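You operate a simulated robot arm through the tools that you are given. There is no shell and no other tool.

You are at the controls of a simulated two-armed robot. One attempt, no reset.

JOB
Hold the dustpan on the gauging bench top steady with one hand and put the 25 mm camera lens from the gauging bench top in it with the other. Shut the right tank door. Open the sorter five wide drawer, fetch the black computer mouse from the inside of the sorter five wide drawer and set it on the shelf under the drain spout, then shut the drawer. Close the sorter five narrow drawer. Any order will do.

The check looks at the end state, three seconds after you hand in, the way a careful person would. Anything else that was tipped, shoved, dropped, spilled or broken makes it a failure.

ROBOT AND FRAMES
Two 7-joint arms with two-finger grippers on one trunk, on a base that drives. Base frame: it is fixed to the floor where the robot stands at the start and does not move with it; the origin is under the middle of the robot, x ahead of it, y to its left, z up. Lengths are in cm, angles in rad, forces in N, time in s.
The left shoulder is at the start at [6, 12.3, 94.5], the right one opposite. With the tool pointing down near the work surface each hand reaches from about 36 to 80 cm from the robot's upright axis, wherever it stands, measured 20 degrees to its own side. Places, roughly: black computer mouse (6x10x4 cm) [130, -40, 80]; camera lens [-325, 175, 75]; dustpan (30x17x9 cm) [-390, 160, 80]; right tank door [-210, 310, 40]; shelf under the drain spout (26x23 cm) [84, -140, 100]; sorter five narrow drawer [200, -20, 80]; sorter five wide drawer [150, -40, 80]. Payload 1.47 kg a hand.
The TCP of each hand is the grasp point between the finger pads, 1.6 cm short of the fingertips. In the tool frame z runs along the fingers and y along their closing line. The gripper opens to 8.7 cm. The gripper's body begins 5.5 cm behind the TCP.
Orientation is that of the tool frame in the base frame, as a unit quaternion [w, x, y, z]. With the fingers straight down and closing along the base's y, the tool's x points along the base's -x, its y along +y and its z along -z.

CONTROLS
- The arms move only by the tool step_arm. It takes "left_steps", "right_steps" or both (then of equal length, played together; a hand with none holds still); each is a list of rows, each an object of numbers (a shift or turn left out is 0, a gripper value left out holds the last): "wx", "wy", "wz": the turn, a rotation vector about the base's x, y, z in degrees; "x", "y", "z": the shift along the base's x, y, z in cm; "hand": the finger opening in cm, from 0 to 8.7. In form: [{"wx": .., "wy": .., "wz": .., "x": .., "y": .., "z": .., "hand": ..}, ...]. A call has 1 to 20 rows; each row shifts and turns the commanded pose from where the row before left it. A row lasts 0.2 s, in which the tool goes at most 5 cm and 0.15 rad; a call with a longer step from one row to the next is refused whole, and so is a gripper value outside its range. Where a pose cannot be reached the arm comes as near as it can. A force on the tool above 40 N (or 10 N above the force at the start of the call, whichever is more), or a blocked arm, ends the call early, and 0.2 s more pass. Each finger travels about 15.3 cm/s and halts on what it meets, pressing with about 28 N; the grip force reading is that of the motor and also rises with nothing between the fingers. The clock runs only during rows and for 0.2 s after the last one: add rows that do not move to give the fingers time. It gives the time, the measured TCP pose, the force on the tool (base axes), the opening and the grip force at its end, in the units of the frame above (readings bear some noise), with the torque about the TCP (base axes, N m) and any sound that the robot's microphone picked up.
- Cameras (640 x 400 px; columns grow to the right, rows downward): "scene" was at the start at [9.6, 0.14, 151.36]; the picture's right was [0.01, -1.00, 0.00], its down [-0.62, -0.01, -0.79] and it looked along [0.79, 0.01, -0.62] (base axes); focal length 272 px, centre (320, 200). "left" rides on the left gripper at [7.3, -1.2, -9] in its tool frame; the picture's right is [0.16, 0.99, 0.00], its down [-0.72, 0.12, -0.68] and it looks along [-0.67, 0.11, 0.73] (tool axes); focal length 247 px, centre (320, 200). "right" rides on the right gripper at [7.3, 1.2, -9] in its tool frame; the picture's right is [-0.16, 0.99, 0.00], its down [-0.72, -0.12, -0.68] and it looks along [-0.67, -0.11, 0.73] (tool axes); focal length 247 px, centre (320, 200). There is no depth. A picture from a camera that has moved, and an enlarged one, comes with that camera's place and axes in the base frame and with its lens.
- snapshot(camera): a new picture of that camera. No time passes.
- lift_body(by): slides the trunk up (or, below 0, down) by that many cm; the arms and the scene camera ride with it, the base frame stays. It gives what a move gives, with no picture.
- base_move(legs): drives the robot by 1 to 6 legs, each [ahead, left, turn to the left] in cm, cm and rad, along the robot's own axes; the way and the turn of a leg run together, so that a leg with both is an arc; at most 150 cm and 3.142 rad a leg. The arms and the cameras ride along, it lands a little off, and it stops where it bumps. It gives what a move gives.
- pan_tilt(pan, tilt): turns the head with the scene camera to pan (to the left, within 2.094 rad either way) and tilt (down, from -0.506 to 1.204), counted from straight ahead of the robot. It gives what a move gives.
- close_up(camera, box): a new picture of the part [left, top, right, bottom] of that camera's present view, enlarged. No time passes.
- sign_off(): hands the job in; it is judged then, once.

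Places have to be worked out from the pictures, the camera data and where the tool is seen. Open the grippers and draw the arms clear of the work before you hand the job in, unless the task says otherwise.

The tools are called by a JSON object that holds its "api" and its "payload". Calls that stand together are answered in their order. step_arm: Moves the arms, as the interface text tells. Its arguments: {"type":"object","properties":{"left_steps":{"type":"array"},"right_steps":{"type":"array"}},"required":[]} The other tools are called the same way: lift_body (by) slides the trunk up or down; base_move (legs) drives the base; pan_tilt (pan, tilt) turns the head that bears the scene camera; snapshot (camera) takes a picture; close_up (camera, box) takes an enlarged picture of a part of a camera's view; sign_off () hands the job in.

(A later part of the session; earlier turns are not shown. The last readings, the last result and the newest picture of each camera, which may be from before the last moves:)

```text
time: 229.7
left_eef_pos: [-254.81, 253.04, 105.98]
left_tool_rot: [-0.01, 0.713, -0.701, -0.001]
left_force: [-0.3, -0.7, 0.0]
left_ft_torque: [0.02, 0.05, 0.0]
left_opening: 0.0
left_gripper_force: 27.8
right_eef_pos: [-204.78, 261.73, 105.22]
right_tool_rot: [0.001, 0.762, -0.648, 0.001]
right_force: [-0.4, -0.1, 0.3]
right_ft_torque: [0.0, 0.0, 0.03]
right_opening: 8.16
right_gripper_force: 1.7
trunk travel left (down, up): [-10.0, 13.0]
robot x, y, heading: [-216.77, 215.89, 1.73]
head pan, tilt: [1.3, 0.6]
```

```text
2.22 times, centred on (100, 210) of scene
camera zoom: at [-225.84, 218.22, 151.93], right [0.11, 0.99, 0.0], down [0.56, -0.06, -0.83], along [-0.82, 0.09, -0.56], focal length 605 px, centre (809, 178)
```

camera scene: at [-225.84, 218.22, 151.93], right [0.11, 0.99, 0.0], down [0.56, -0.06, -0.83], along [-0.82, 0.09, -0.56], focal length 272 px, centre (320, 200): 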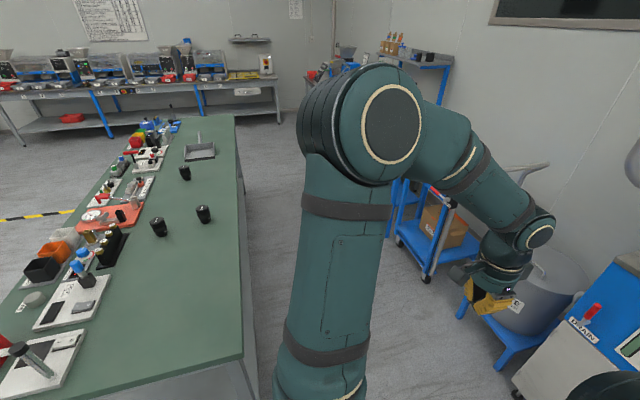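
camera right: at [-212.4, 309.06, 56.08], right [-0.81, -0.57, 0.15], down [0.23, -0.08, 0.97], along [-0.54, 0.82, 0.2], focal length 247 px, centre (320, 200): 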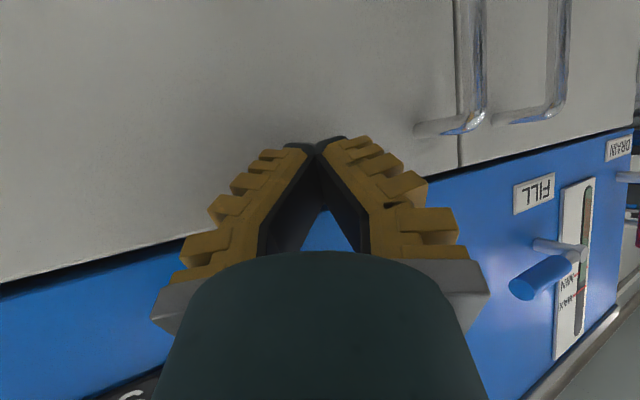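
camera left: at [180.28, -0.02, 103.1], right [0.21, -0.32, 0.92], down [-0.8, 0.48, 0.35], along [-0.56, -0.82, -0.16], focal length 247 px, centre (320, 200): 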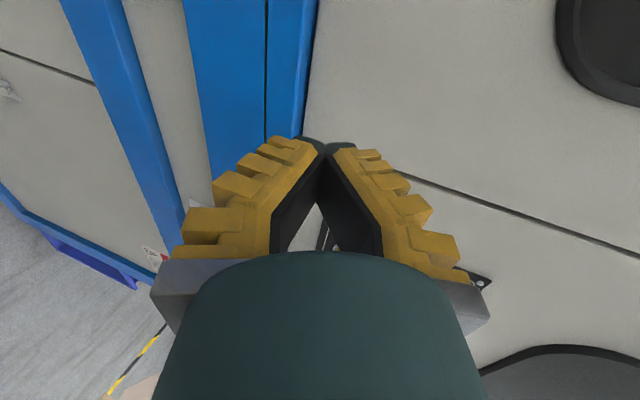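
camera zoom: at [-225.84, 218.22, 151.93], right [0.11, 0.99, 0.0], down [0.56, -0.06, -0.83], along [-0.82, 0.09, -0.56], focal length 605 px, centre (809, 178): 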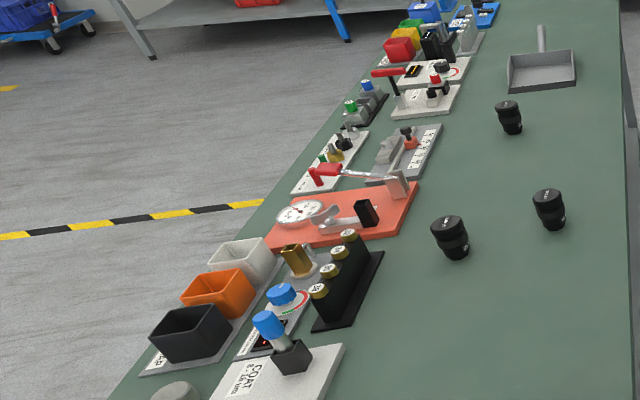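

{"api": "close_up", "payload": {"camera": "scene", "box": [165, 155, 205, 190]}}

```text
11.43 times, centred on (185, 172) of scene
camera zoom: at [-225.84, 218.22, 151.93], right [0.11, 0.99, 0.0], down [0.56, -0.06, -0.83], along [-0.82, 0.09, -0.56], focal length 3112 px, centre (1863, 514)
```

zoom: 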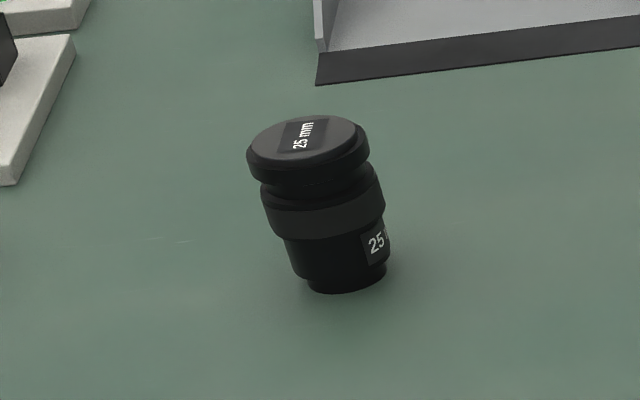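

Labels read clearly: the lens nearest the dustpan is the "25 mm" one (others 35 mm and 16 mm). I'll approach the bench from its north side: forward a bit, turn around to face the bench, then strafe along it, watching clearance.

{"api": "base_move", "payload": {"legs": [[44, 0, 0], [0, 0, 3.139]]}}

{"api": "pan_tilt", "payload": {"pan": -1.0, "tilt": 0.6}}

{"api": "snapshot", "payload": {"camera": "scene"}}

{"api": "pan_tilt", "payload": {"pan": -1.9, "tilt": 0.6}}

{"api": "snapshot", "payload": {"camera": "scene"}}

```text
time: 239.6
left_eef_pos: [-187.04, 221.78, 105.87]
left_tool_rot: [0.001, 0.713, 0.701, -0.01]
left_force: [0.5, -0.2, 0.5]
left_ft_torque: [0.03, 0.0, 0.03]
left_opening: 0.0
left_gripper_force: 28.3
right_eef_pos: [-237.44, 214.86, 105.25]
right_tool_rot: [-0.001, 0.661, 0.751, 0.0]
right_force: [0.4, 0.2, -0.2]
right_ft_torque: [-0.03, -0.02, 0.0]
right_opening: 8.15
right_gripper_force: 1.4
trunk travel left (down, up): [-10.0, 13.0]
robot x, y, heading: [-223.63, 259.64, -1.449]
head pan, tilt: [1.3, 0.6]
```

```text
time: 241.8
left_eef_pos: [-187.01, 221.79, 105.96]
left_tool_rot: [0.0, 0.713, 0.701, -0.01]
left_force: [0.0, 0.4, -0.2]
left_ft_torque: [-0.02, 0.0, -0.01]
left_opening: 0.0
left_gripper_force: 28.1
right_eef_pos: [-237.51, 214.81, 105.08]
right_tool_rot: [-0.001, 0.662, 0.75, 0.001]
right_force: [-0.5, 0.3, 0.0]
right_ft_torque: [0.01, 0.01, 0.0]
right_opening: 8.18
right_gripper_force: 1.0
trunk travel left (down, up): [-10.0, 13.0]
robot x, y, heading: [-223.5, 260.01, -1.446]
head pan, tilt: [-1.0, 0.6]
```

```text
taken
camera scene: at [-230.46, 253.33, 151.93], right [-0.64, 0.77, 0.0], down [0.43, 0.36, -0.83], along [-0.63, -0.53, -0.56], focal length 272 px, centre (320, 200)
```

scene: 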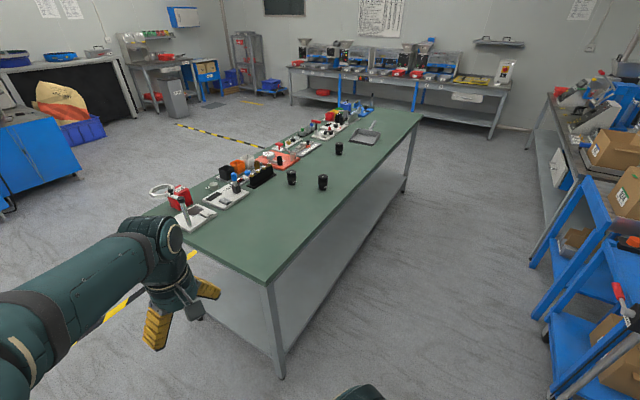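

```text
time: 243.0
left_eef_pos: [-187.13, 221.72, 105.93]
left_tool_rot: [0.001, 0.713, 0.701, -0.01]
left_force: [-0.8, 0.2, 0.5]
left_ft_torque: [-0.02, 0.01, 0.03]
left_opening: 0.01
left_gripper_force: 28.2
right_eef_pos: [-237.43, 214.7, 105.08]
right_tool_rot: [0.0, 0.661, 0.75, 0.0]
right_force: [0.4, -0.9, -0.1]
right_ft_torque: [-0.01, -0.01, 0.0]
right_opening: 8.15
right_gripper_force: 0.7
trunk travel left (down, up): [-10.0, 13.0]
robot x, y, heading: [-223.53, 260.4, -1.448]
head pan, tilt: [-1.901, 0.6]
```

```text
taken
camera scene: at [-232.31, 260.8, 151.93], right [0.21, 0.98, 0.0], down [0.55, -0.12, -0.83], along [-0.81, 0.17, -0.56], focal length 272 px, centre (320, 200)
```

scene: 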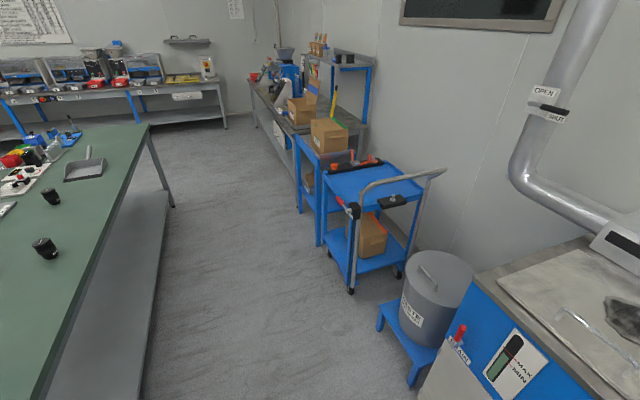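

The aisle north of the bench is clear (≈1.1 m). I square up to heading -1.414 and strafe right along the bench in two legs.

{"api": "base_move", "payload": {"legs": [[0, 0, 0.033], [0, -80, 0], [0, -80, 0]]}}

{"api": "pan_tilt", "payload": {"pan": 0.0, "tilt": 0.7}}

{"api": "snapshot", "payload": {"camera": "scene"}}

```text
time: 257.9
left_eef_pos: [-345.57, 197.84, 105.99]
left_tool_rot: [0.0, 0.703, 0.711, -0.01]
left_force: [0.4, -0.3, 0.6]
left_ft_torque: [0.02, -0.02, -0.01]
left_opening: 0.0
left_gripper_force: 28.1
right_eef_pos: [-395.75, 189.31, 105.06]
right_tool_rot: [0.0, 0.649, 0.761, 0.001]
right_force: [0.1, 0.0, 0.5]
right_ft_torque: [0.0, 0.0, 0.04]
right_opening: 8.19
right_gripper_force: 1.2
trunk travel left (down, up): [-10.0, 13.0]
robot x, y, heading: [-383.73, 235.1, -1.419]
head pan, tilt: [-1.901, 0.6]
```

```text
time: 259.8
left_eef_pos: [-345.7, 197.72, 105.98]
left_tool_rot: [0.001, 0.702, 0.712, -0.01]
left_force: [0.2, -0.5, -0.3]
left_ft_torque: [0.0, 0.03, 0.0]
left_opening: 0.0
left_gripper_force: 27.7
right_eef_pos: [-395.56, 189.25, 105.1]
right_tool_rot: [0.0, 0.649, 0.76, 0.001]
right_force: [-0.8, 0.4, 0.4]
right_ft_torque: [0.0, 0.02, 0.03]
right_opening: 8.19
right_gripper_force: 1.2
trunk travel left (down, up): [-10.0, 13.0]
robot x, y, heading: [-383.67, 234.5, -1.414]
head pan, tilt: [0.0, 0.7]
```

```text
taken
camera scene: at [-382.01, 225.44, 151.07], right [-0.99, -0.15, 0.0], down [-0.1, 0.64, -0.76], along [0.12, -0.76, -0.64], focal length 272 px, centre (320, 200)
```

scene: 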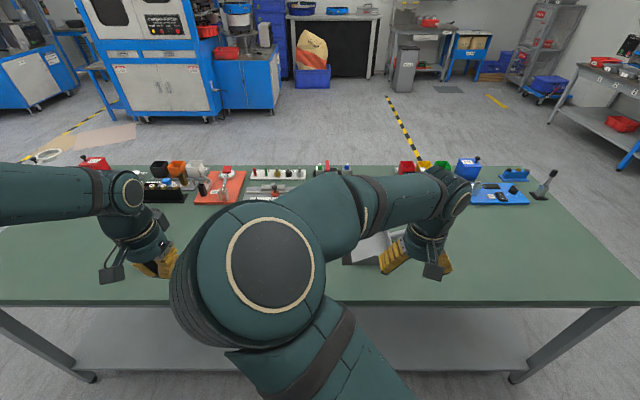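

The right elbow has folded inward across my chest and blocks the view. I swing the right hand outward to the right to unfold the elbow.

{"api": "step_arm", "payload": {"right_steps": [{"x": -4.5, "y": -0.7, "z": 1}, {"x": -4.5, "y": -0.7, "z": 1}, {"x": -4.5, "y": -0.7, "z": 1}, {"x": -4.5, "y": -0.7, "z": 1}, {"x": -4.5, "y": -0.7, "z": 1}, {"x": -4.5, "y": -0.7, "z": 1}, {"x": -4.5, "y": -0.7}, {"x": -4.5, "y": -0.7}, {}]}}

{"api": "snapshot", "payload": {"camera": "scene"}}

```text
time: 261.8
left_eef_pos: [-345.49, 197.74, 105.86]
left_tool_rot: [0.0, 0.703, 0.711, -0.01]
left_force: [0.0, -0.4, -0.1]
left_ft_torque: [0.03, 0.06, 0.02]
left_opening: 0.01
left_gripper_force: 28.4
right_eef_pos: [-431.68, 183.77, 110.88]
right_tool_rot: [-0.001, 0.649, 0.761, 0.0]
right_force: [0.2, 0.2, 0.0]
right_ft_torque: [0.0, 0.03, -0.03]
right_opening: 8.17
right_gripper_force: 2.0
trunk travel left (down, up): [-10.0, 13.0]
robot x, y, heading: [-383.38, 234.75, -1.419]
head pan, tilt: [0.0, 0.7]
```

```text
taken
camera scene: at [-381.89, 225.46, 151.07], right [-0.99, -0.15, 0.0], down [-0.1, 0.64, -0.76], along [0.12, -0.76, -0.64], focal length 272 px, centre (320, 200)
```

scene: 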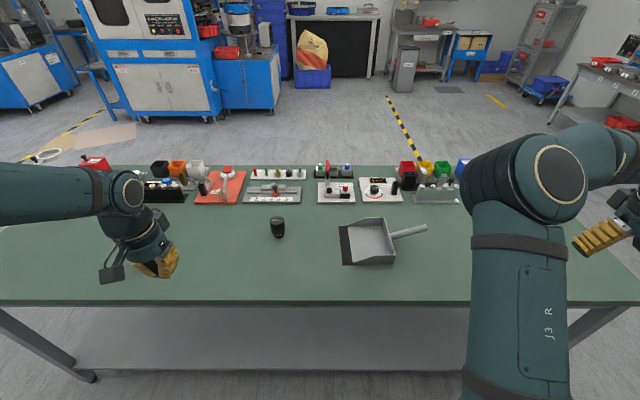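

Now the view is clear: the 25 mm lens and the dustpan (handle pointing right) are visible. I enlarge them to measure.

{"api": "close_up", "payload": {"camera": "scene", "box": [320, 200, 440, 275]}}

{"api": "close_up", "payload": {"camera": "scene", "box": [240, 200, 320, 250]}}

```text
5.33 times, centred on (380, 238) of scene
camera zoom: at [-381.89, 225.46, 151.07], right [-0.99, -0.15, 0.0], down [-0.1, 0.64, -0.76], along [0.12, -0.76, -0.64], focal length 1452 px, centre (0, 0)
```

zoom: 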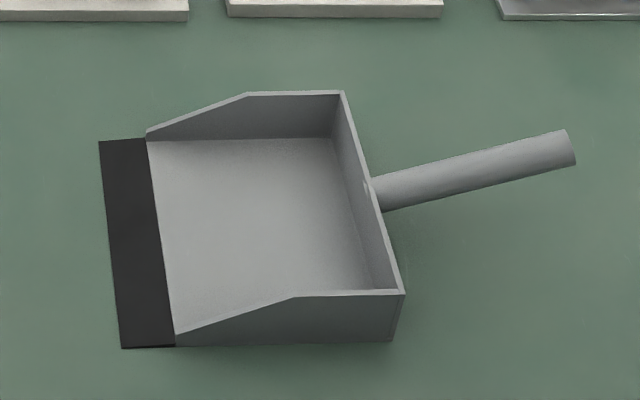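

```text
8.00 times, centred on (280, 225) of scene
camera zoom: at [-381.89, 225.46, 151.07], right [-0.99, -0.15, 0.0], down [-0.1, 0.64, -0.76], along [0.12, -0.76, -0.64], focal length 2179 px, centre (640, 0)
```

zoom: 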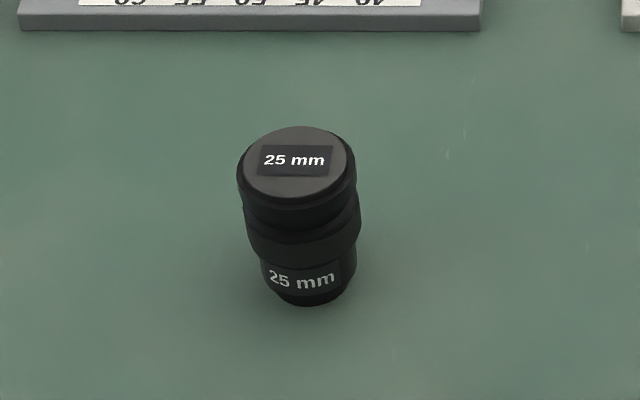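

The label "25 mm" is confirmed; lens base ≈[-357.4, 162.5, 79], dustpan body x -395…-380, y 152–172, handle rising to ≈[-408, 158, 86]. I shift the base 15 cm right and 6 cm forward so the right hand can hold the handle and the left hand handle the lens.

{"api": "base_move", "payload": {"legs": [[0, -15, 0], [6, 0, 0]]}}

{"api": "step_arm", "payload": {"right_steps": [{"wz": 8.18}, {"wz": 8.18}, {"wz": 8.18}, {"wz": 8.18}, {"wz": 8.18}, {"wz": 8.18}, {"wz": 8.18}, {"wz": 8.18}, {"wz": 8.18}, {"wz": 8.18}, {"wz": 8.18}, {}]}}

{"api": "snapshot", "payload": {"camera": "scene"}}

```text
time: 264.3
left_eef_pos: [-359.34, 189.53, 105.82]
left_tool_rot: [0.0, 0.702, 0.712, -0.01]
left_force: [0.3, -0.9, 0.3]
left_ft_torque: [0.04, 0.0, 0.04]
left_opening: 0.03
left_gripper_force: 27.3
right_eef_pos: [-445.39, 175.32, 110.7]
right_tool_rot: [0.0, 0.649, 0.761, 0.002]
right_force: [0.2, -0.7, -0.7]
right_ft_torque: [0.01, 0.0, -0.01]
right_opening: 8.17
right_gripper_force: 1.5
trunk travel left (down, up): [-10.0, 13.0]
robot x, y, heading: [-397.41, 226.73, -1.415]
head pan, tilt: [0.0, 0.7]
```

```text
time: 266.9
left_eef_pos: [-359.35, 189.66, 105.98]
left_tool_rot: [0.001, 0.703, 0.711, -0.011]
left_force: [0.0, 0.4, -0.6]
left_ft_torque: [0.04, -0.02, 0.01]
left_opening: 0.0
left_gripper_force: 27.7
right_eef_pos: [-445.51, 175.55, 110.67]
right_tool_rot: [-0.001, -0.08, 0.997, 0.001]
right_force: [-0.5, -0.8, 0.7]
right_ft_torque: [0.0, -0.01, 0.01]
right_opening: 8.17
right_gripper_force: 1.4
trunk travel left (down, up): [-10.0, 13.0]
robot x, y, heading: [-397.49, 226.39, -1.413]
head pan, tilt: [0.0, 0.7]
```

```text
taken
camera scene: at [-395.75, 217.25, 151.07], right [-0.99, -0.15, 0.0], down [-0.1, 0.64, -0.76], along [0.12, -0.76, -0.64], focal length 272 px, centre (320, 200)
```

scene: 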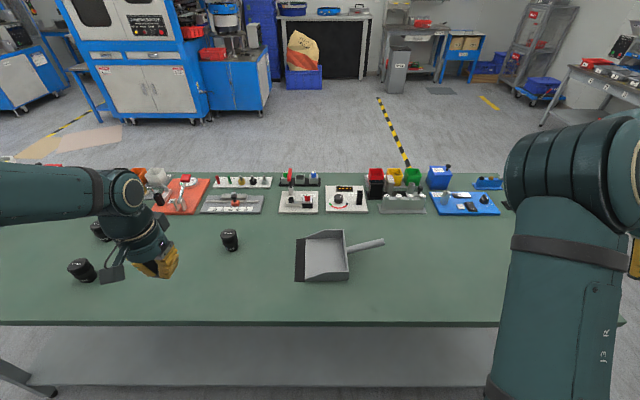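

Right hand is rotated so it can straddle the handle. I take fresh close-ups of dustpan and lens from this viewpoint to triangulate their heights.

{"api": "close_up", "payload": {"camera": "scene", "box": [280, 215, 400, 290]}}

{"api": "close_up", "payload": {"camera": "scene", "box": [190, 215, 270, 265]}}

{"api": "snapshot", "payload": {"camera": "left"}}

```text
5.33 times, centred on (340, 252) of scene
camera zoom: at [-395.75, 217.25, 151.07], right [-0.99, -0.15, 0.0], down [-0.1, 0.64, -0.76], along [0.12, -0.76, -0.64], focal length 1452 px, centre (213, -80)
```

zoom: 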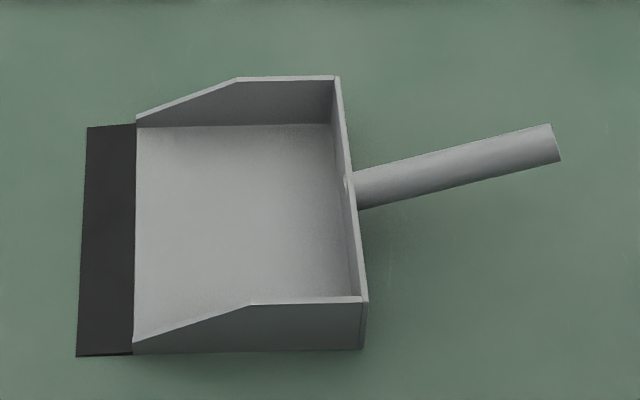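

```text
8.00 times, centred on (230, 240) of scene
camera zoom: at [-395.75, 217.25, 151.07], right [-0.99, -0.15, 0.0], down [-0.1, 0.64, -0.76], along [0.12, -0.76, -0.64], focal length 2179 px, centre (1040, -120)
```

zoom: 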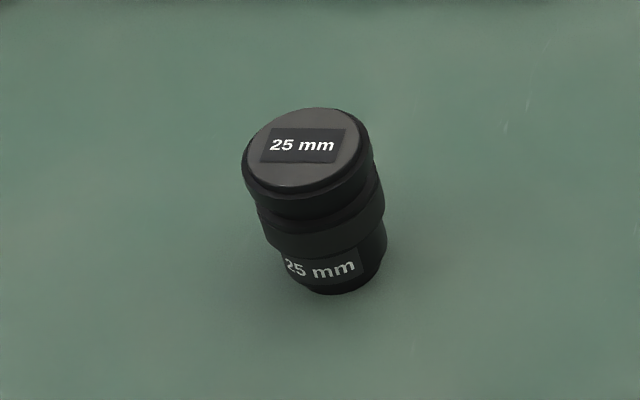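

```text
taken
camera left: at [-360.36, 197.11, 114.72], right [0.98, 0.17, -0.02], down [0.14, -0.71, 0.69], along [0.11, -0.68, -0.72], focal length 247 px, centre (320, 200)
```

left: 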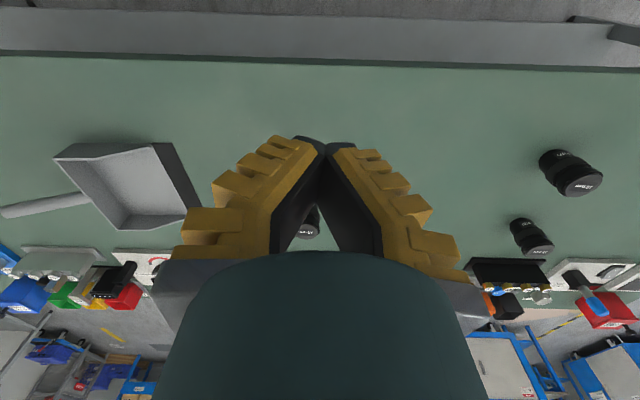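

Triangulated: bench z≈80.3; lens ≈[-358, 164], ~8 cm tall; handle axis mid ≈[-401.5, 160.9, 85.5]; pan interior centre ≈[-387.5, 163]. I bring the right hand above the handle.

{"api": "step_arm", "payload": {"right_steps": [{"x": 4.4, "y": -1.46, "hand": 5.0}, {"x": 4.4, "y": -1.46}, {"x": 4.4, "y": -1.46}, {"x": 4.4, "y": -1.46}, {"x": 4.4, "y": -1.46}, {"x": 4.4, "y": -1.46}, {"x": 4.4, "y": -1.46}, {"x": 4.4, "y": -1.46}, {"x": 4.4, "y": -1.46}, {"x": 4.4, "y": -1.46}, {"z": -4}, {"z": -4}, {"z": -3}, {}]}}

{"api": "snapshot", "payload": {"camera": "scene"}}

{"api": "snapshot", "payload": {"camera": "right"}}

```text
time: 269.9
left_eef_pos: [-359.36, 189.6, 105.86]
left_tool_rot: [0.002, 0.702, 0.712, -0.009]
left_force: [-0.6, -0.2, 0.1]
left_ft_torque: [0.03, -0.01, -0.01]
left_opening: 0.02
left_gripper_force: 28.3
right_eef_pos: [-401.41, 160.86, 99.88]
right_tool_rot: [-0.001, -0.079, 0.997, 0.0]
right_force: [-0.6, -0.3, 0.6]
right_ft_torque: [0.02, -0.02, -0.01]
right_opening: 5.54
right_gripper_force: 3.5
trunk travel left (down, up): [-10.0, 13.0]
robot x, y, heading: [-397.15, 226.44, -1.41]
head pan, tilt: [0.0, 0.7]
```

```text
taken
camera scene: at [-395.75, 217.29, 151.07], right [-0.99, -0.15, 0.0], down [-0.1, 0.64, -0.77], along [0.12, -0.76, -0.64], focal length 272 px, centre (320, 200)
```

scene: 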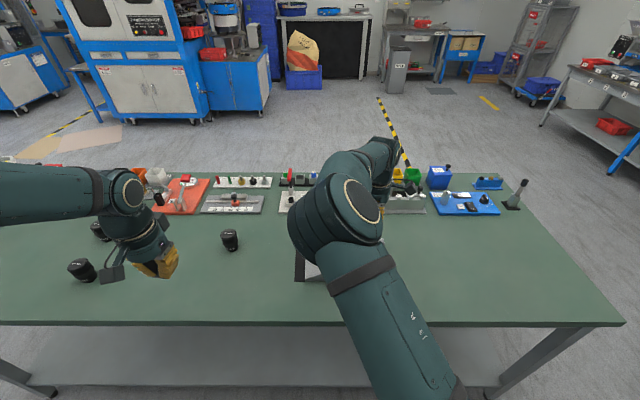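

```text
taken
camera right: at [-408.87, 160.76, 108.65], right [0.0, 1.0, 0.0], down [0.73, 0.0, 0.68], along [0.68, 0.0, -0.73], focal length 247 px, centre (320, 200)
```

right: 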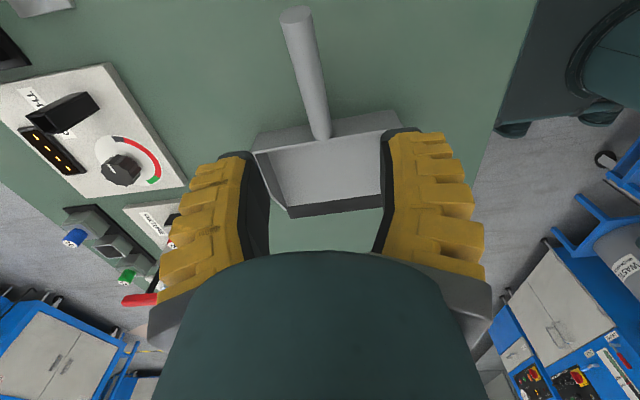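

The hand camera shows the handle running straight beneath the fingers, centred ~0.8 cm toward -y. I adjust and descend to straddle it.

{"api": "step_arm", "payload": {"right_steps": [{"y": -0.8}, {"z": -4}, {"z": -4}, {"z": -3}, {"z": -2}, {}]}}

{"api": "snapshot", "payload": {"camera": "right"}}

{"api": "snapshot", "payload": {"camera": "scene"}}

```text
time: 271.3
left_eef_pos: [-359.37, 189.69, 105.89]
left_tool_rot: [0.0, 0.702, 0.712, -0.011]
left_force: [-0.2, 0.1, -0.7]
left_ft_torque: [0.02, 0.0, 0.0]
left_opening: 0.0
left_gripper_force: 27.9
right_eef_pos: [-401.43, 160.01, 86.82]
right_tool_rot: [-0.001, -0.078, 0.997, 0.0]
right_force: [-0.3, 0.6, -0.1]
right_ft_torque: [0.02, -0.01, 0.02]
right_opening: 5.53
right_gripper_force: 3.5
trunk travel left (down, up): [-10.0, 13.0]
robot x, y, heading: [-397.22, 226.7, -1.412]
head pan, tilt: [0.0, 0.7]
```

```text
taken
camera right: at [-408.82, 160.06, 95.68], right [0.0, 1.0, 0.0], down [0.73, 0.0, 0.68], along [0.68, 0.0, -0.73], focal length 247 px, centre (320, 200)
```

right: 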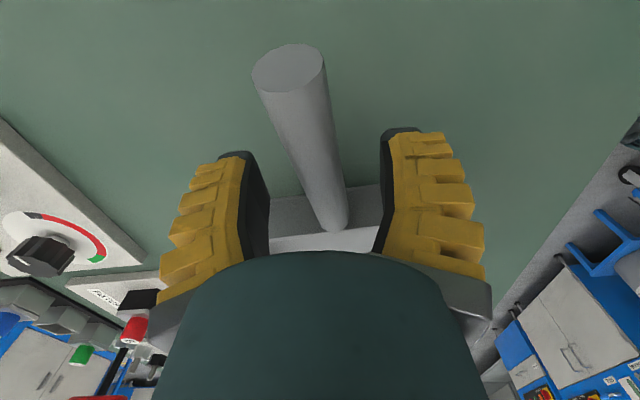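

```text
taken
camera scene: at [-395.76, 217.27, 151.07], right [-0.99, -0.15, 0.0], down [-0.1, 0.64, -0.77], along [0.12, -0.76, -0.64], focal length 272 px, centre (320, 200)
```

scene: 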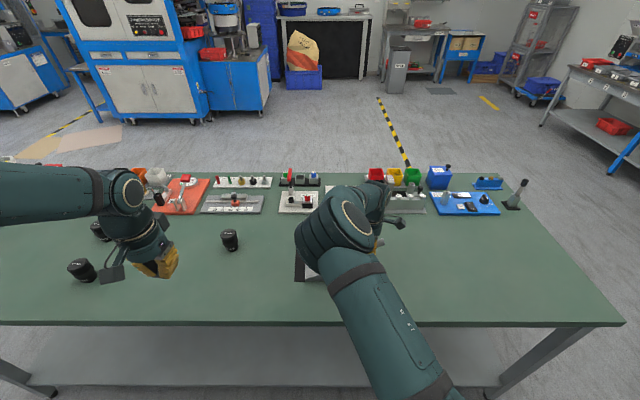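

The handle lies between the pads. I lower 1.3 cm, centre by -0.3 cm, and close gently on the handle.

{"api": "step_arm", "payload": {"right_steps": [{"y": -0.3, "z": -0.7}, {"z": -0.6}, {"hand": 4.2}, {"hand": 3.6}, {"hand": 3.0}, {"hand": 2.5}, {"hand": 2.0}, {"hand": 1.0}, {}]}}

{"api": "snapshot", "payload": {"camera": "right"}}

```text
time: 273.3
left_eef_pos: [-359.31, 189.63, 105.9]
left_tool_rot: [0.001, 0.702, 0.712, -0.01]
left_force: [-0.1, 0.4, 0.2]
left_ft_torque: [0.0, -0.01, -0.01]
left_opening: 0.01
left_gripper_force: 27.9
right_eef_pos: [-401.4, 159.78, 85.69]
right_tool_rot: [-0.001, -0.079, 0.997, 0.0]
right_force: [-1.6, -0.3, 6.1]
right_ft_torque: [0.08, -0.17, 0.02]
right_opening: 1.68
right_gripper_force: 27.6
trunk travel left (down, up): [-10.0, 13.0]
robot x, y, heading: [-397.25, 226.79, -1.415]
head pan, tilt: [0.0, 0.7]
```

```text
taken
camera right: at [-408.83, 159.79, 94.49], right [0.0, 1.0, 0.0], down [0.73, 0.0, 0.68], along [0.68, 0.0, -0.73], focal length 247 px, centre (320, 200)
```

right: 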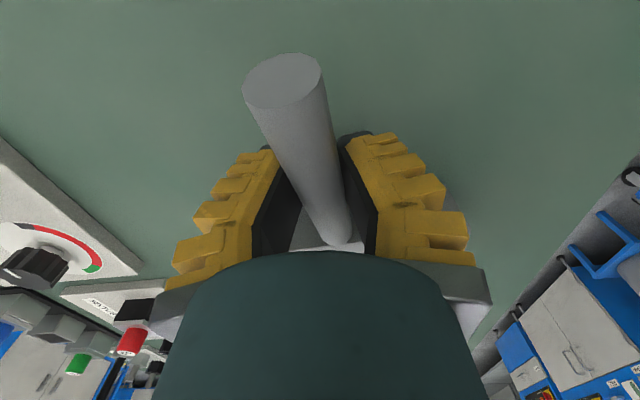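

The dustpan handle is held (opening 1.68, only 6 N on the hand). Now I open the left hand and bring it above the 25 mm lens.

{"api": "step_arm", "payload": {"left_steps": [{"x": 0.2, "y": -4.2, "hand": 6.0}, {"x": 0.2, "y": -4.2}, {"x": 0.2, "y": -4.2}, {"x": 0.2, "y": -4.2}, {"x": 0.2, "y": -4.2}, {"x": 0.3, "y": -4.3}, {}]}}

{"api": "snapshot", "payload": {"camera": "left"}}

{"api": "snapshot", "payload": {"camera": "scene"}}

```text
time: 274.9
left_eef_pos: [-358.11, 164.38, 105.8]
left_tool_rot: [0.001, 0.702, 0.712, -0.011]
left_force: [0.5, 0.6, -0.5]
left_ft_torque: [0.0, -0.01, 0.03]
left_opening: 6.47
left_gripper_force: 3.2
right_eef_pos: [-401.4, 159.82, 85.61]
right_tool_rot: [-0.001, -0.079, 0.997, 0.0]
right_force: [-1.7, 1.7, 2.4]
right_ft_torque: [0.01, -0.05, 0.07]
right_opening: 1.61
right_gripper_force: 28.1
trunk travel left (down, up): [-10.0, 13.0]
robot x, y, heading: [-397.14, 227.05, -1.413]
head pan, tilt: [0.0, 0.7]
```

```text
taken
camera left: at [-359.1, 171.72, 114.65], right [0.98, 0.17, -0.02], down [0.14, -0.71, 0.69], along [0.11, -0.68, -0.72], focal length 247 px, centre (320, 200)
```

left: 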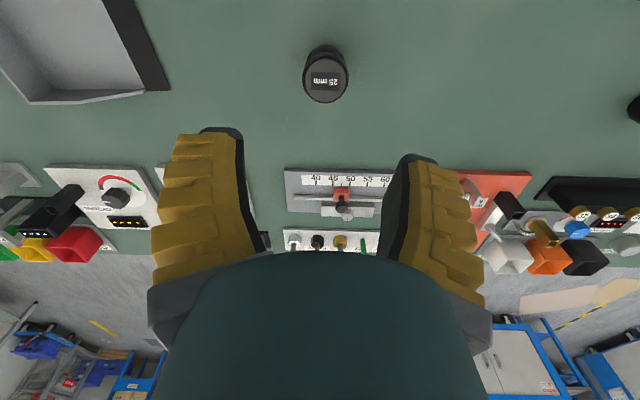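

```text
taken
camera scene: at [-395.76, 217.3, 151.07], right [-0.99, -0.15, 0.0], down [-0.1, 0.64, -0.77], along [0.12, -0.76, -0.64], focal length 272 px, centre (320, 200)
```

scene: 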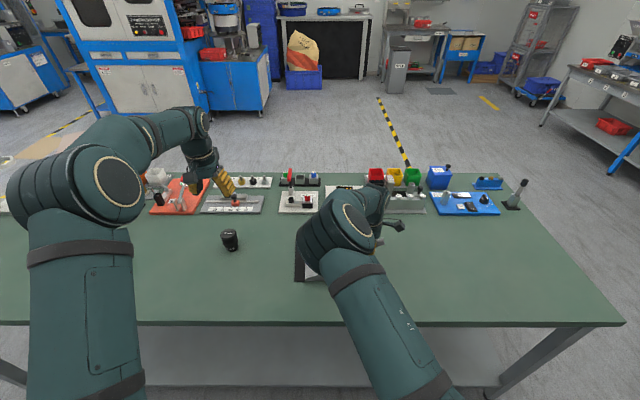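

The hand camera puts the lens at ≈[-357.5, 163.2]. I centre and descend most of the way, then check.

{"api": "step_arm", "payload": {"left_steps": [{"x": 0.6, "y": -1.1}, {"z": -4}, {"z": -4}, {"z": -3}, {}]}}

{"api": "snapshot", "payload": {"camera": "left"}}

```text
time: 276.1
left_eef_pos: [-357.36, 163.34, 94.8]
left_tool_rot: [0.001, 0.702, 0.712, -0.011]
left_force: [0.2, 0.9, 0.1]
left_ft_torque: [0.01, -0.02, 0.02]
left_opening: 6.45
left_gripper_force: 3.5
right_eef_pos: [-401.4, 159.81, 85.53]
right_tool_rot: [-0.001, -0.079, 0.997, 0.001]
right_force: [-0.5, -0.2, 0.4]
right_ft_torque: [-0.01, 0.17, 0.03]
right_opening: 1.56
right_gripper_force: 28.3
trunk travel left (down, up): [-10.0, 13.0]
robot x, y, heading: [-396.99, 226.33, -1.416]
head pan, tilt: [0.0, 0.7]
```

```text
taken
camera left: at [-358.33, 170.72, 103.58], right [0.98, 0.17, -0.02], down [0.14, -0.71, 0.69], along [0.11, -0.68, -0.72], focal length 247 px, centre (320, 200)
```

left: 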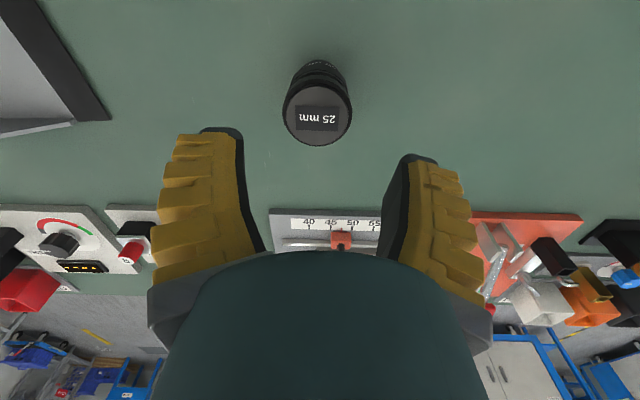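

Lens top triangulates to [-357.5, 163.2, 87.7], right under the hand. I descend to grip height ≈84.5 and close slowly.

{"api": "step_arm", "payload": {"left_steps": [{"z": -3}, {"z": -3}, {"z": -2}, {"z": -1.3}, {"z": -1}, {}]}}

{"api": "snapshot", "payload": {"camera": "left"}}

```text
time: 277.5
left_eef_pos: [-357.29, 163.3, 84.65]
left_tool_rot: [0.001, 0.702, 0.712, -0.01]
left_force: [-0.6, 0.3, 0.2]
left_ft_torque: [0.02, 0.01, 0.0]
left_opening: 6.45
left_gripper_force: 2.7
right_eef_pos: [-401.42, 159.84, 85.46]
right_tool_rot: [-0.001, -0.079, 0.997, 0.001]
right_force: [0.7, 0.4, 0.1]
right_ft_torque: [-0.03, 0.17, 0.02]
right_opening: 1.55
right_gripper_force: 27.5
trunk travel left (down, up): [-10.0, 13.0]
robot x, y, heading: [-397.1, 226.37, -1.412]
head pan, tilt: [0.0, 0.7]
```

```text
taken
camera left: at [-358.36, 170.71, 93.4], right [0.98, 0.17, -0.02], down [0.14, -0.71, 0.69], along [0.11, -0.68, -0.72], focal length 247 px, centre (320, 200)
```

left: 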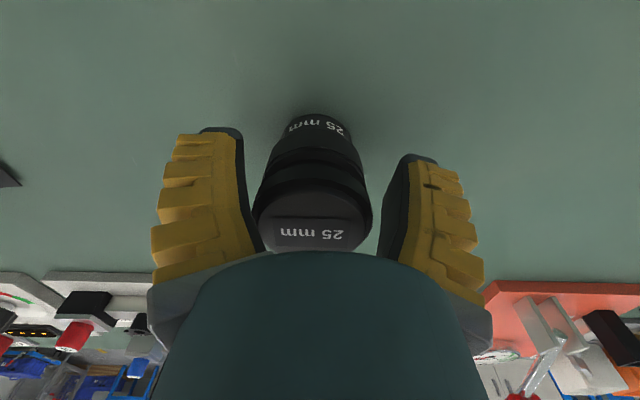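

The lens stands centred between the fingers. I close slowly and firmly on it.

{"api": "step_arm", "payload": {"left_steps": [{"hand": 5.2}, {"hand": 4.6}, {"hand": 4.2}, {"hand": 3.8}, {"hand": 3.2}, {"hand": 2.4}, {}, {}]}}

{"api": "snapshot", "payload": {"camera": "left"}}

```text
time: 279.3
left_eef_pos: [-357.37, 163.19, 84.63]
left_tool_rot: [0.0, 0.702, 0.712, -0.01]
left_force: [-0.7, -0.1, -0.4]
left_ft_torque: [0.0, -0.03, -0.02]
left_opening: 4.68
left_gripper_force: 27.4
right_eef_pos: [-401.38, 159.71, 85.56]
right_tool_rot: [-0.001, -0.078, 0.997, 0.001]
right_force: [0.0, -0.8, 0.2]
right_ft_torque: [-0.05, 0.17, 0.01]
right_opening: 1.59
right_gripper_force: 28.1
trunk travel left (down, up): [-10.0, 13.0]
robot x, y, heading: [-397.24, 226.56, -1.415]
head pan, tilt: [0.0, 0.7]
```

```text
taken
camera left: at [-358.38, 170.71, 93.4], right [0.98, 0.17, -0.02], down [0.14, -0.71, 0.69], along [0.11, -0.68, -0.72], focal length 247 px, centre (320, 200)
```

left: 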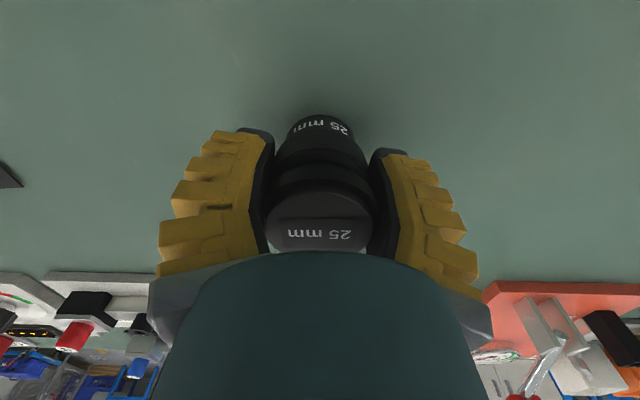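

The lens is gripped (4.68 cm). I lift it to z ≈ 99 and carry it toward the pan, pausing short of it to check clearance to the right arm.

{"api": "step_arm", "payload": {"left_steps": [{"z": 2}, {"z": 4}, {"z": 4}, {"z": 4}, {"z": 1}, {"x": -4}, {"x": -4}, {"x": -4}, {"x": -4}, {}]}}

{"api": "snapshot", "payload": {"camera": "scene"}}

{"api": "snapshot", "payload": {"camera": "left"}}

{"api": "snapshot", "payload": {"camera": "right"}}

```text
time: 281.5
left_eef_pos: [-373.5, 163.27, 99.5]
left_tool_rot: [0.001, 0.702, 0.712, -0.011]
left_force: [-0.2, 0.0, -2.8]
left_ft_torque: [0.0, -0.03, 0.02]
left_opening: 4.64
left_gripper_force: 28.4
right_eef_pos: [-401.36, 159.82, 85.48]
right_tool_rot: [-0.001, -0.079, 0.997, 0.002]
right_force: [0.3, -0.9, 0.6]
right_ft_torque: [-0.01, 0.24, -0.02]
right_opening: 1.56
right_gripper_force: 28.0
trunk travel left (down, up): [-10.0, 13.0]
robot x, y, heading: [-397.24, 226.97, -1.415]
head pan, tilt: [0.0, 0.7]
```

```text
taken
camera scene: at [-395.69, 217.23, 151.06], right [-0.99, -0.15, 0.0], down [-0.1, 0.64, -0.76], along [0.12, -0.76, -0.64], focal length 272 px, centre (320, 200)
```

scene: 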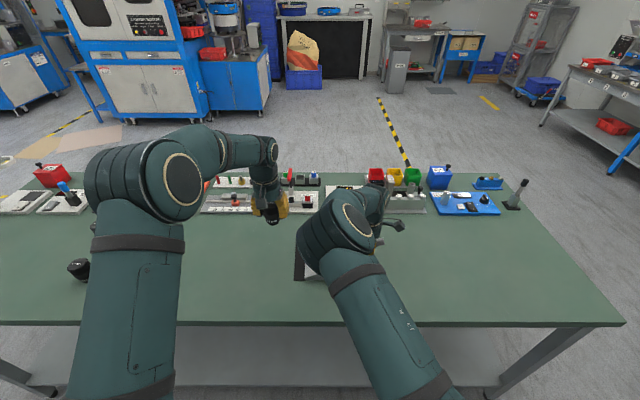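

```text
taken
camera left: at [-374.39, 170.73, 108.27], right [0.98, 0.17, -0.02], down [0.14, -0.71, 0.69], along [0.11, -0.68, -0.72], focal length 247 px, centre (320, 200)
```

left: 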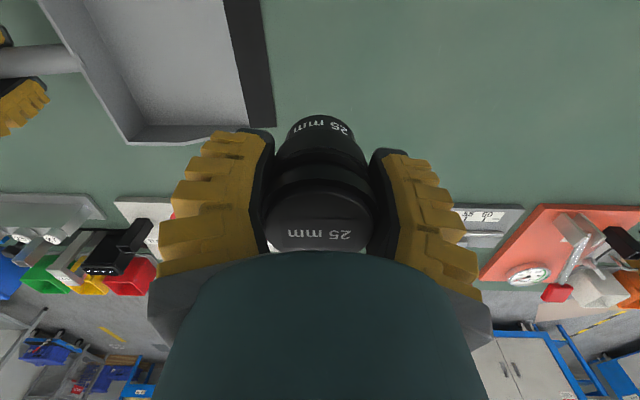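

```text
taken
camera right: at [-408.73, 159.76, 94.4], right [0.0, 1.0, 0.0], down [0.73, 0.0, 0.68], along [0.68, 0.0, -0.73], focal length 247 px, centre (320, 200)
```

right: 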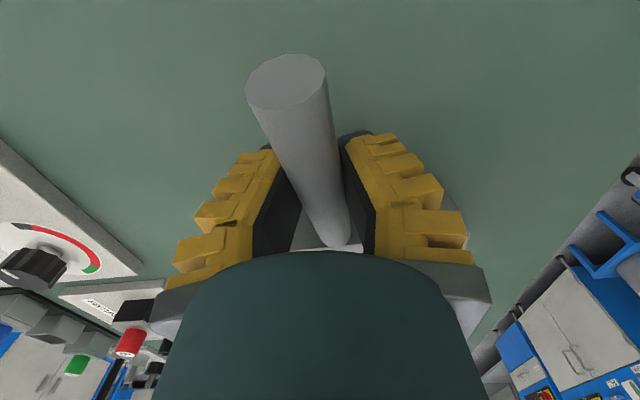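

Clearances look like ~4–5 cm between left hand/elbow and the right elbow. I continue in small steps, aiming at [-385.8, 161] (slightly farther from me to keep off the right elbow).

{"api": "step_arm", "payload": {"left_steps": [{"x": -2, "y": -0.6}, {"x": -2, "y": -0.6}, {"x": -2, "y": -0.6}, {}]}}

{"api": "snapshot", "payload": {"camera": "scene"}}

{"api": "close_up", "payload": {"camera": "scene", "box": [200, 120, 420, 290]}}

```text
time: 282.5
left_eef_pos: [-379.39, 161.41, 99.57]
left_tool_rot: [0.001, 0.701, 0.713, -0.01]
left_force: [0.0, -0.7, -2.6]
left_ft_torque: [-0.01, -0.02, -0.04]
left_opening: 4.65
left_gripper_force: 28.4
right_eef_pos: [-401.35, 159.84, 85.58]
right_tool_rot: [-0.001, -0.078, 0.997, 0.001]
right_force: [0.3, 0.4, -0.2]
right_ft_torque: [-0.06, 0.2, 0.01]
right_opening: 1.54
right_gripper_force: 27.8
trunk travel left (down, up): [-10.0, 13.0]
robot x, y, heading: [-397.24, 226.62, -1.416]
head pan, tilt: [0.0, 0.7]
```

```text
taken
camera scene: at [-395.72, 217.24, 151.07], right [-0.99, -0.15, 0.0], down [-0.1, 0.64, -0.76], along [0.12, -0.76, -0.64], focal length 272 px, centre (320, 200)
```

scene: 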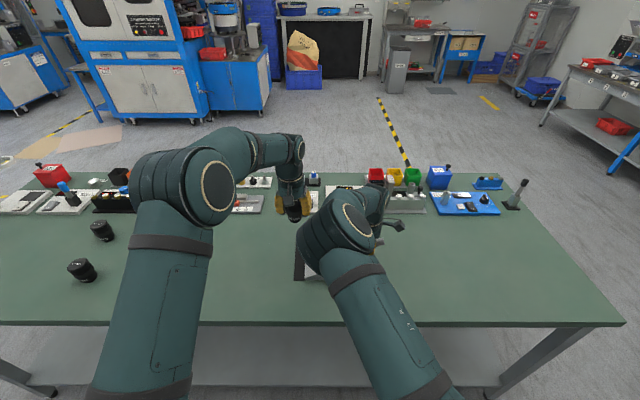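

```text
2.35 times, centred on (310, 205) of scene
camera zoom: at [-395.72, 217.24, 151.07], right [-0.99, -0.15, 0.0], down [-0.1, 0.64, -0.76], along [0.12, -0.76, -0.64], focal length 641 px, centre (344, 188)
```

zoom: 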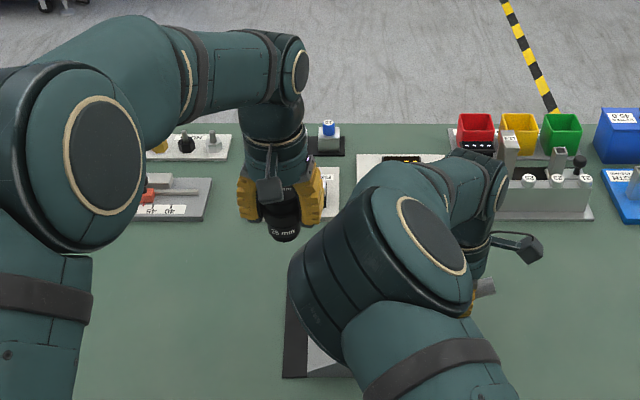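

Elbow gap is ~12 cm in view, fine. I move the last 6 cm over the pan.

{"api": "step_arm", "payload": {"left_steps": [{"x": -2.2, "y": -0.15}, {"x": -2.2, "y": -0.15}, {"x": -2.0, "y": -0.1}, {}]}}

{"api": "snapshot", "payload": {"camera": "left"}}

{"api": "close_up", "payload": {"camera": "scene", "box": [200, 120, 420, 290]}}

```text
time: 283.5
left_eef_pos: [-385.78, 161.03, 99.48]
left_tool_rot: [0.0, 0.702, 0.712, -0.011]
left_force: [0.1, -0.4, -2.6]
left_ft_torque: [-0.02, 0.02, 0.0]
left_opening: 4.64
left_gripper_force: 27.7
right_eef_pos: [-401.43, 159.75, 85.5]
right_tool_rot: [-0.001, -0.078, 0.997, 0.002]
right_force: [-0.1, 0.2, -0.7]
right_ft_torque: [-0.04, 0.18, -0.01]
right_opening: 1.56
right_gripper_force: 28.1
trunk travel left (down, up): [-10.0, 13.0]
robot x, y, heading: [-397.3, 226.65, -1.413]
head pan, tilt: [0.0, 0.7]
```

```text
taken
camera left: at [-386.84, 168.46, 108.39], right [0.98, 0.17, -0.02], down [0.14, -0.71, 0.69], along [0.11, -0.68, -0.72], focal length 247 px, centre (320, 200)
```

left: 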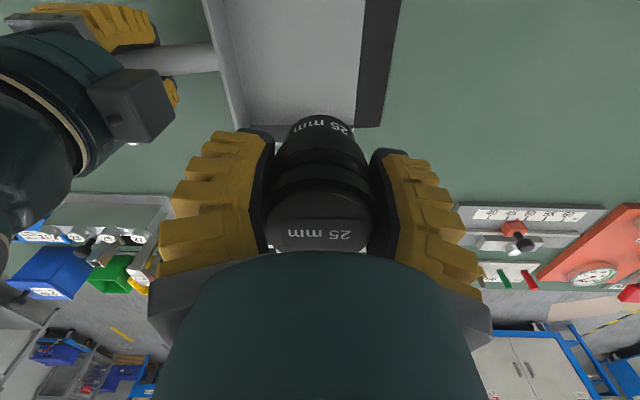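

```text
2.35 times, centred on (310, 205) of scene
camera zoom: at [-395.72, 217.23, 151.06], right [-0.99, -0.15, 0.0], down [-0.1, 0.64, -0.76], along [0.12, -0.76, -0.64], focal length 641 px, centre (344, 188)
```

zoom: 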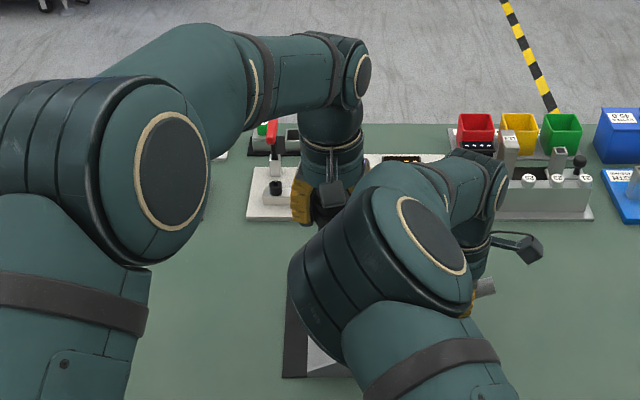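

The lens is above the pan interior (strip edge at x≈-382, back wall ≈-394). I shift 0.6 cm deeper and lower to just above the pan floor.

{"api": "step_arm", "payload": {"left_steps": [{"x": -0.6, "z": -2}, {"z": -3}, {"z": -3}, {"z": -3}, {"z": -2}, {}]}}

{"api": "snapshot", "payload": {"camera": "left"}}

{"api": "close_up", "payload": {"camera": "scene", "box": [200, 120, 420, 290]}}

```text
time: 284.9
left_eef_pos: [-386.56, 160.95, 86.72]
left_tool_rot: [0.001, 0.702, 0.712, -0.011]
left_force: [-0.1, 0.2, -1.8]
left_ft_torque: [0.03, 0.02, -0.02]
left_opening: 4.66
left_gripper_force: 28.0
right_eef_pos: [-401.41, 159.84, 85.49]
right_tool_rot: [-0.001, -0.078, 0.997, 0.001]
right_force: [-0.5, 0.3, -0.7]
right_ft_torque: [-0.04, 0.17, -0.04]
right_opening: 1.54
right_gripper_force: 28.0
trunk travel left (down, up): [-10.0, 13.0]
robot x, y, heading: [-397.15, 226.66, -1.417]
head pan, tilt: [0.0, 0.7]
```

```text
taken
camera left: at [-387.47, 168.47, 95.5], right [0.98, 0.17, -0.02], down [0.14, -0.71, 0.69], along [0.11, -0.68, -0.72], focal length 247 px, centre (320, 200)
```

left: 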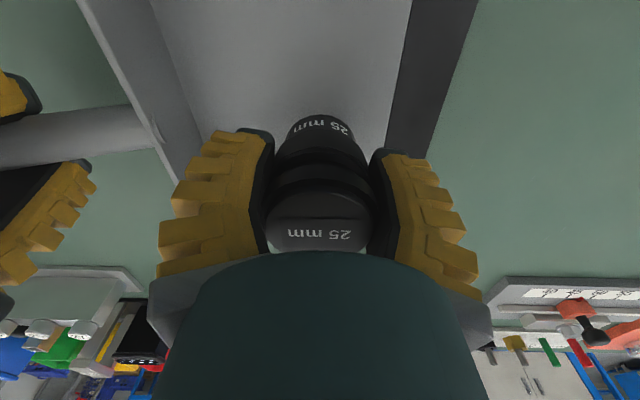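

```text
2.35 times, centred on (310, 205) of scene
camera zoom: at [-395.75, 217.23, 151.07], right [-0.99, -0.15, 0.0], down [-0.1, 0.64, -0.76], along [0.12, -0.76, -0.64], focal length 641 px, centre (344, 188)
```

zoom: 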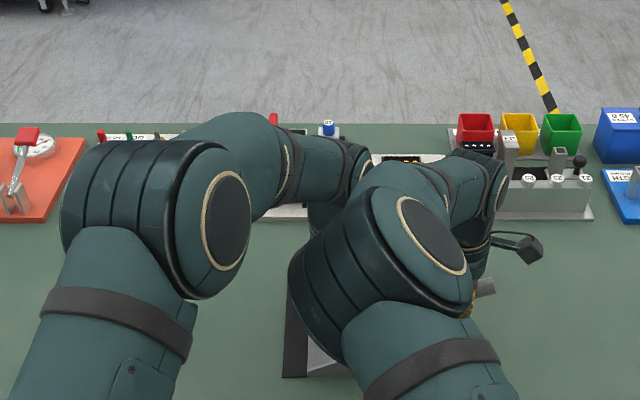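

All clear; the lens is just above the pan floor. I lower in small steps until contact.

{"api": "step_arm", "payload": {"left_steps": [{"z": -0.4}, {"z": -0.3}, {}]}}

{"api": "step_arm", "payload": {"left_steps": [{"z": -0.3}, {}]}}

```text
time: 285.7
left_eef_pos: [-386.45, 160.97, 85.87]
left_tool_rot: [0.001, 0.702, 0.712, -0.01]
left_force: [1.1, 0.2, -2.2]
left_ft_torque: [0.05, -0.01, 0.0]
left_opening: 4.62
left_gripper_force: 27.9
right_eef_pos: [-401.43, 159.69, 85.6]
right_tool_rot: [-0.001, -0.078, 0.997, 0.001]
right_force: [0.0, -0.2, 0.3]
right_ft_torque: [0.01, 0.19, -0.02]
right_opening: 1.57
right_gripper_force: 27.6
trunk travel left (down, up): [-10.0, 13.0]
robot x, y, heading: [-397.26, 226.63, -1.415]
head pan, tilt: [0.0, 0.7]
```

```text
time: 286.3
left_eef_pos: [-386.55, 161.02, 85.62]
left_tool_rot: [0.0, 0.702, 0.712, -0.01]
left_force: [-0.6, -0.2, -2.2]
left_ft_torque: [0.02, 0.0, 0.02]
left_opening: 4.63
left_gripper_force: 28.0
right_eef_pos: [-401.39, 159.76, 85.58]
right_tool_rot: [-0.001, -0.079, 0.997, 0.001]
right_force: [-0.5, -1.3, -0.5]
right_ft_torque: [-0.06, 0.2, 0.02]
right_opening: 1.59
right_gripper_force: 28.0
trunk travel left (down, up): [-10.0, 13.0]
robot x, y, heading: [-397.31, 226.8, -1.413]
head pan, tilt: [0.0, 0.7]
```

{"api": "step_arm", "payload": {"left_steps": [{"z": -0.25}, {}]}}

{"api": "step_arm", "payload": {"left_steps": [{"z": -0.25}, {}]}}

```text
time: 286.9
left_eef_pos: [-386.36, 160.98, 85.33]
left_tool_rot: [0.001, 0.702, 0.712, -0.01]
left_force: [-0.2, 0.2, -1.9]
left_ft_torque: [0.01, 0.0, 0.0]
left_opening: 4.65
left_gripper_force: 27.7
right_eef_pos: [-401.49, 159.84, 85.62]
right_tool_rot: [-0.002, -0.078, 0.997, 0.0]
right_force: [-0.5, 0.3, -0.1]
right_ft_torque: [-0.04, 0.17, 0.03]
right_opening: 1.57
right_gripper_force: 27.7
trunk travel left (down, up): [-10.0, 13.0]
robot x, y, heading: [-397.4, 226.71, -1.416]
head pan, tilt: [0.0, 0.7]
```

```text
time: 287.5
left_eef_pos: [-386.45, 161.0, 85.15]
left_tool_rot: [0.001, 0.702, 0.712, -0.011]
left_force: [-0.5, 0.3, -1.6]
left_ft_torque: [0.04, -0.04, 0.01]
left_opening: 4.65
left_gripper_force: 28.1
right_eef_pos: [-401.41, 159.78, 85.53]
right_tool_rot: [0.0, -0.079, 0.997, 0.001]
right_force: [-0.2, -0.1, 0.8]
right_ft_torque: [-0.01, 0.19, 0.04]
right_opening: 1.58
right_gripper_force: 27.8
trunk travel left (down, up): [-10.0, 13.0]
robot x, y, heading: [-397.06, 226.42, -1.414]
head pan, tilt: [0.0, 0.7]
```

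Not yet touching at 85.15 (bench level equals 84.63). Two more small steps.

{"api": "step_arm", "payload": {"left_steps": [{"z": -0.2}, {}]}}

{"api": "step_arm", "payload": {"left_steps": [{"z": -0.15}, {}]}}

```text
time: 288.1
left_eef_pos: [-386.5, 161.02, 85.01]
left_tool_rot: [0.001, 0.702, 0.712, -0.01]
left_force: [-0.3, -0.4, 1.6]
left_ft_torque: [0.0, -0.01, 0.02]
left_opening: 4.62
left_gripper_force: 27.9
right_eef_pos: [-401.42, 159.76, 85.49]
right_tool_rot: [-0.001, -0.078, 0.997, 0.001]
right_force: [0.5, -0.3, -1.0]
right_ft_torque: [-0.14, 0.64, -0.01]
right_opening: 1.59
right_gripper_force: 27.9
trunk travel left (down, up): [-10.0, 13.0]
robot x, y, heading: [-396.96, 226.51, -1.415]
head pan, tilt: [0.0, 0.7]
```

```text
time: 288.7
left_eef_pos: [-386.49, 161.0, 84.89]
left_tool_rot: [0.001, 0.703, 0.712, -0.012]
left_force: [0.1, 0.4, 13.1]
left_ft_torque: [0.18, -0.21, 0.07]
left_opening: 4.62
left_gripper_force: 27.7
right_eef_pos: [-401.46, 159.81, 85.55]
right_tool_rot: [-0.001, -0.078, 0.997, 0.0]
right_force: [0.3, -1.3, -5.4]
right_ft_torque: [-0.13, 0.46, -0.01]
right_opening: 1.49
right_gripper_force: 28.3
trunk travel left (down, up): [-10.0, 13.0]
robot x, y, heading: [-397.17, 226.68, -1.423]
head pan, tilt: [0.0, 0.7]
```

Contact (13 N). I release the lens gradually.

{"api": "step_arm", "payload": {"left_steps": [{"z": 0.1}, {"hand": 4.5}, {"hand": 4.8}, {"hand": 5.1}, {"hand": 5.4}, {"hand": 5.7}, {"hand": 5.9}, {}]}}

{"api": "snapshot", "payload": {"camera": "left"}}

```text
time: 290.5
left_eef_pos: [-386.32, 161.07, 84.9]
left_tool_rot: [0.001, 0.703, 0.712, -0.011]
left_force: [-0.1, -0.3, 0.2]
left_ft_torque: [0.03, 0.01, 0.04]
left_opening: 6.35
left_gripper_force: 3.4
right_eef_pos: [-401.34, 159.71, 85.52]
right_tool_rot: [-0.001, -0.079, 0.997, 0.0]
right_force: [0.3, -0.5, -0.3]
right_ft_torque: [0.02, -0.2, -0.02]
right_opening: 1.57
right_gripper_force: 28.2
trunk travel left (down, up): [-10.0, 13.0]
robot x, y, heading: [-397.52, 226.21, -1.412]
head pan, tilt: [0.0, 0.7]
```

```text
taken
camera left: at [-387.42, 168.5, 93.71], right [0.98, 0.17, -0.02], down [0.14, -0.71, 0.69], along [0.11, -0.68, -0.72], focal length 247 px, centre (320, 200)
```

left: 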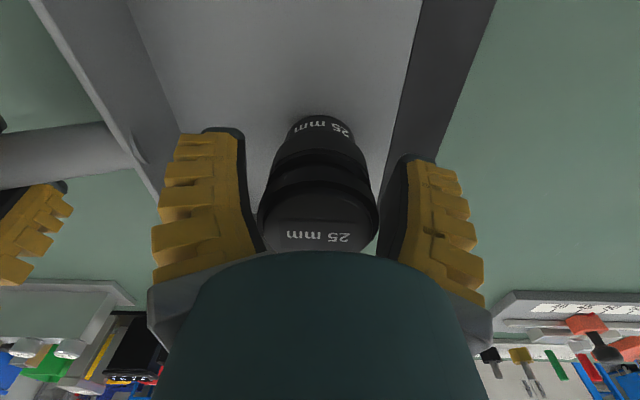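

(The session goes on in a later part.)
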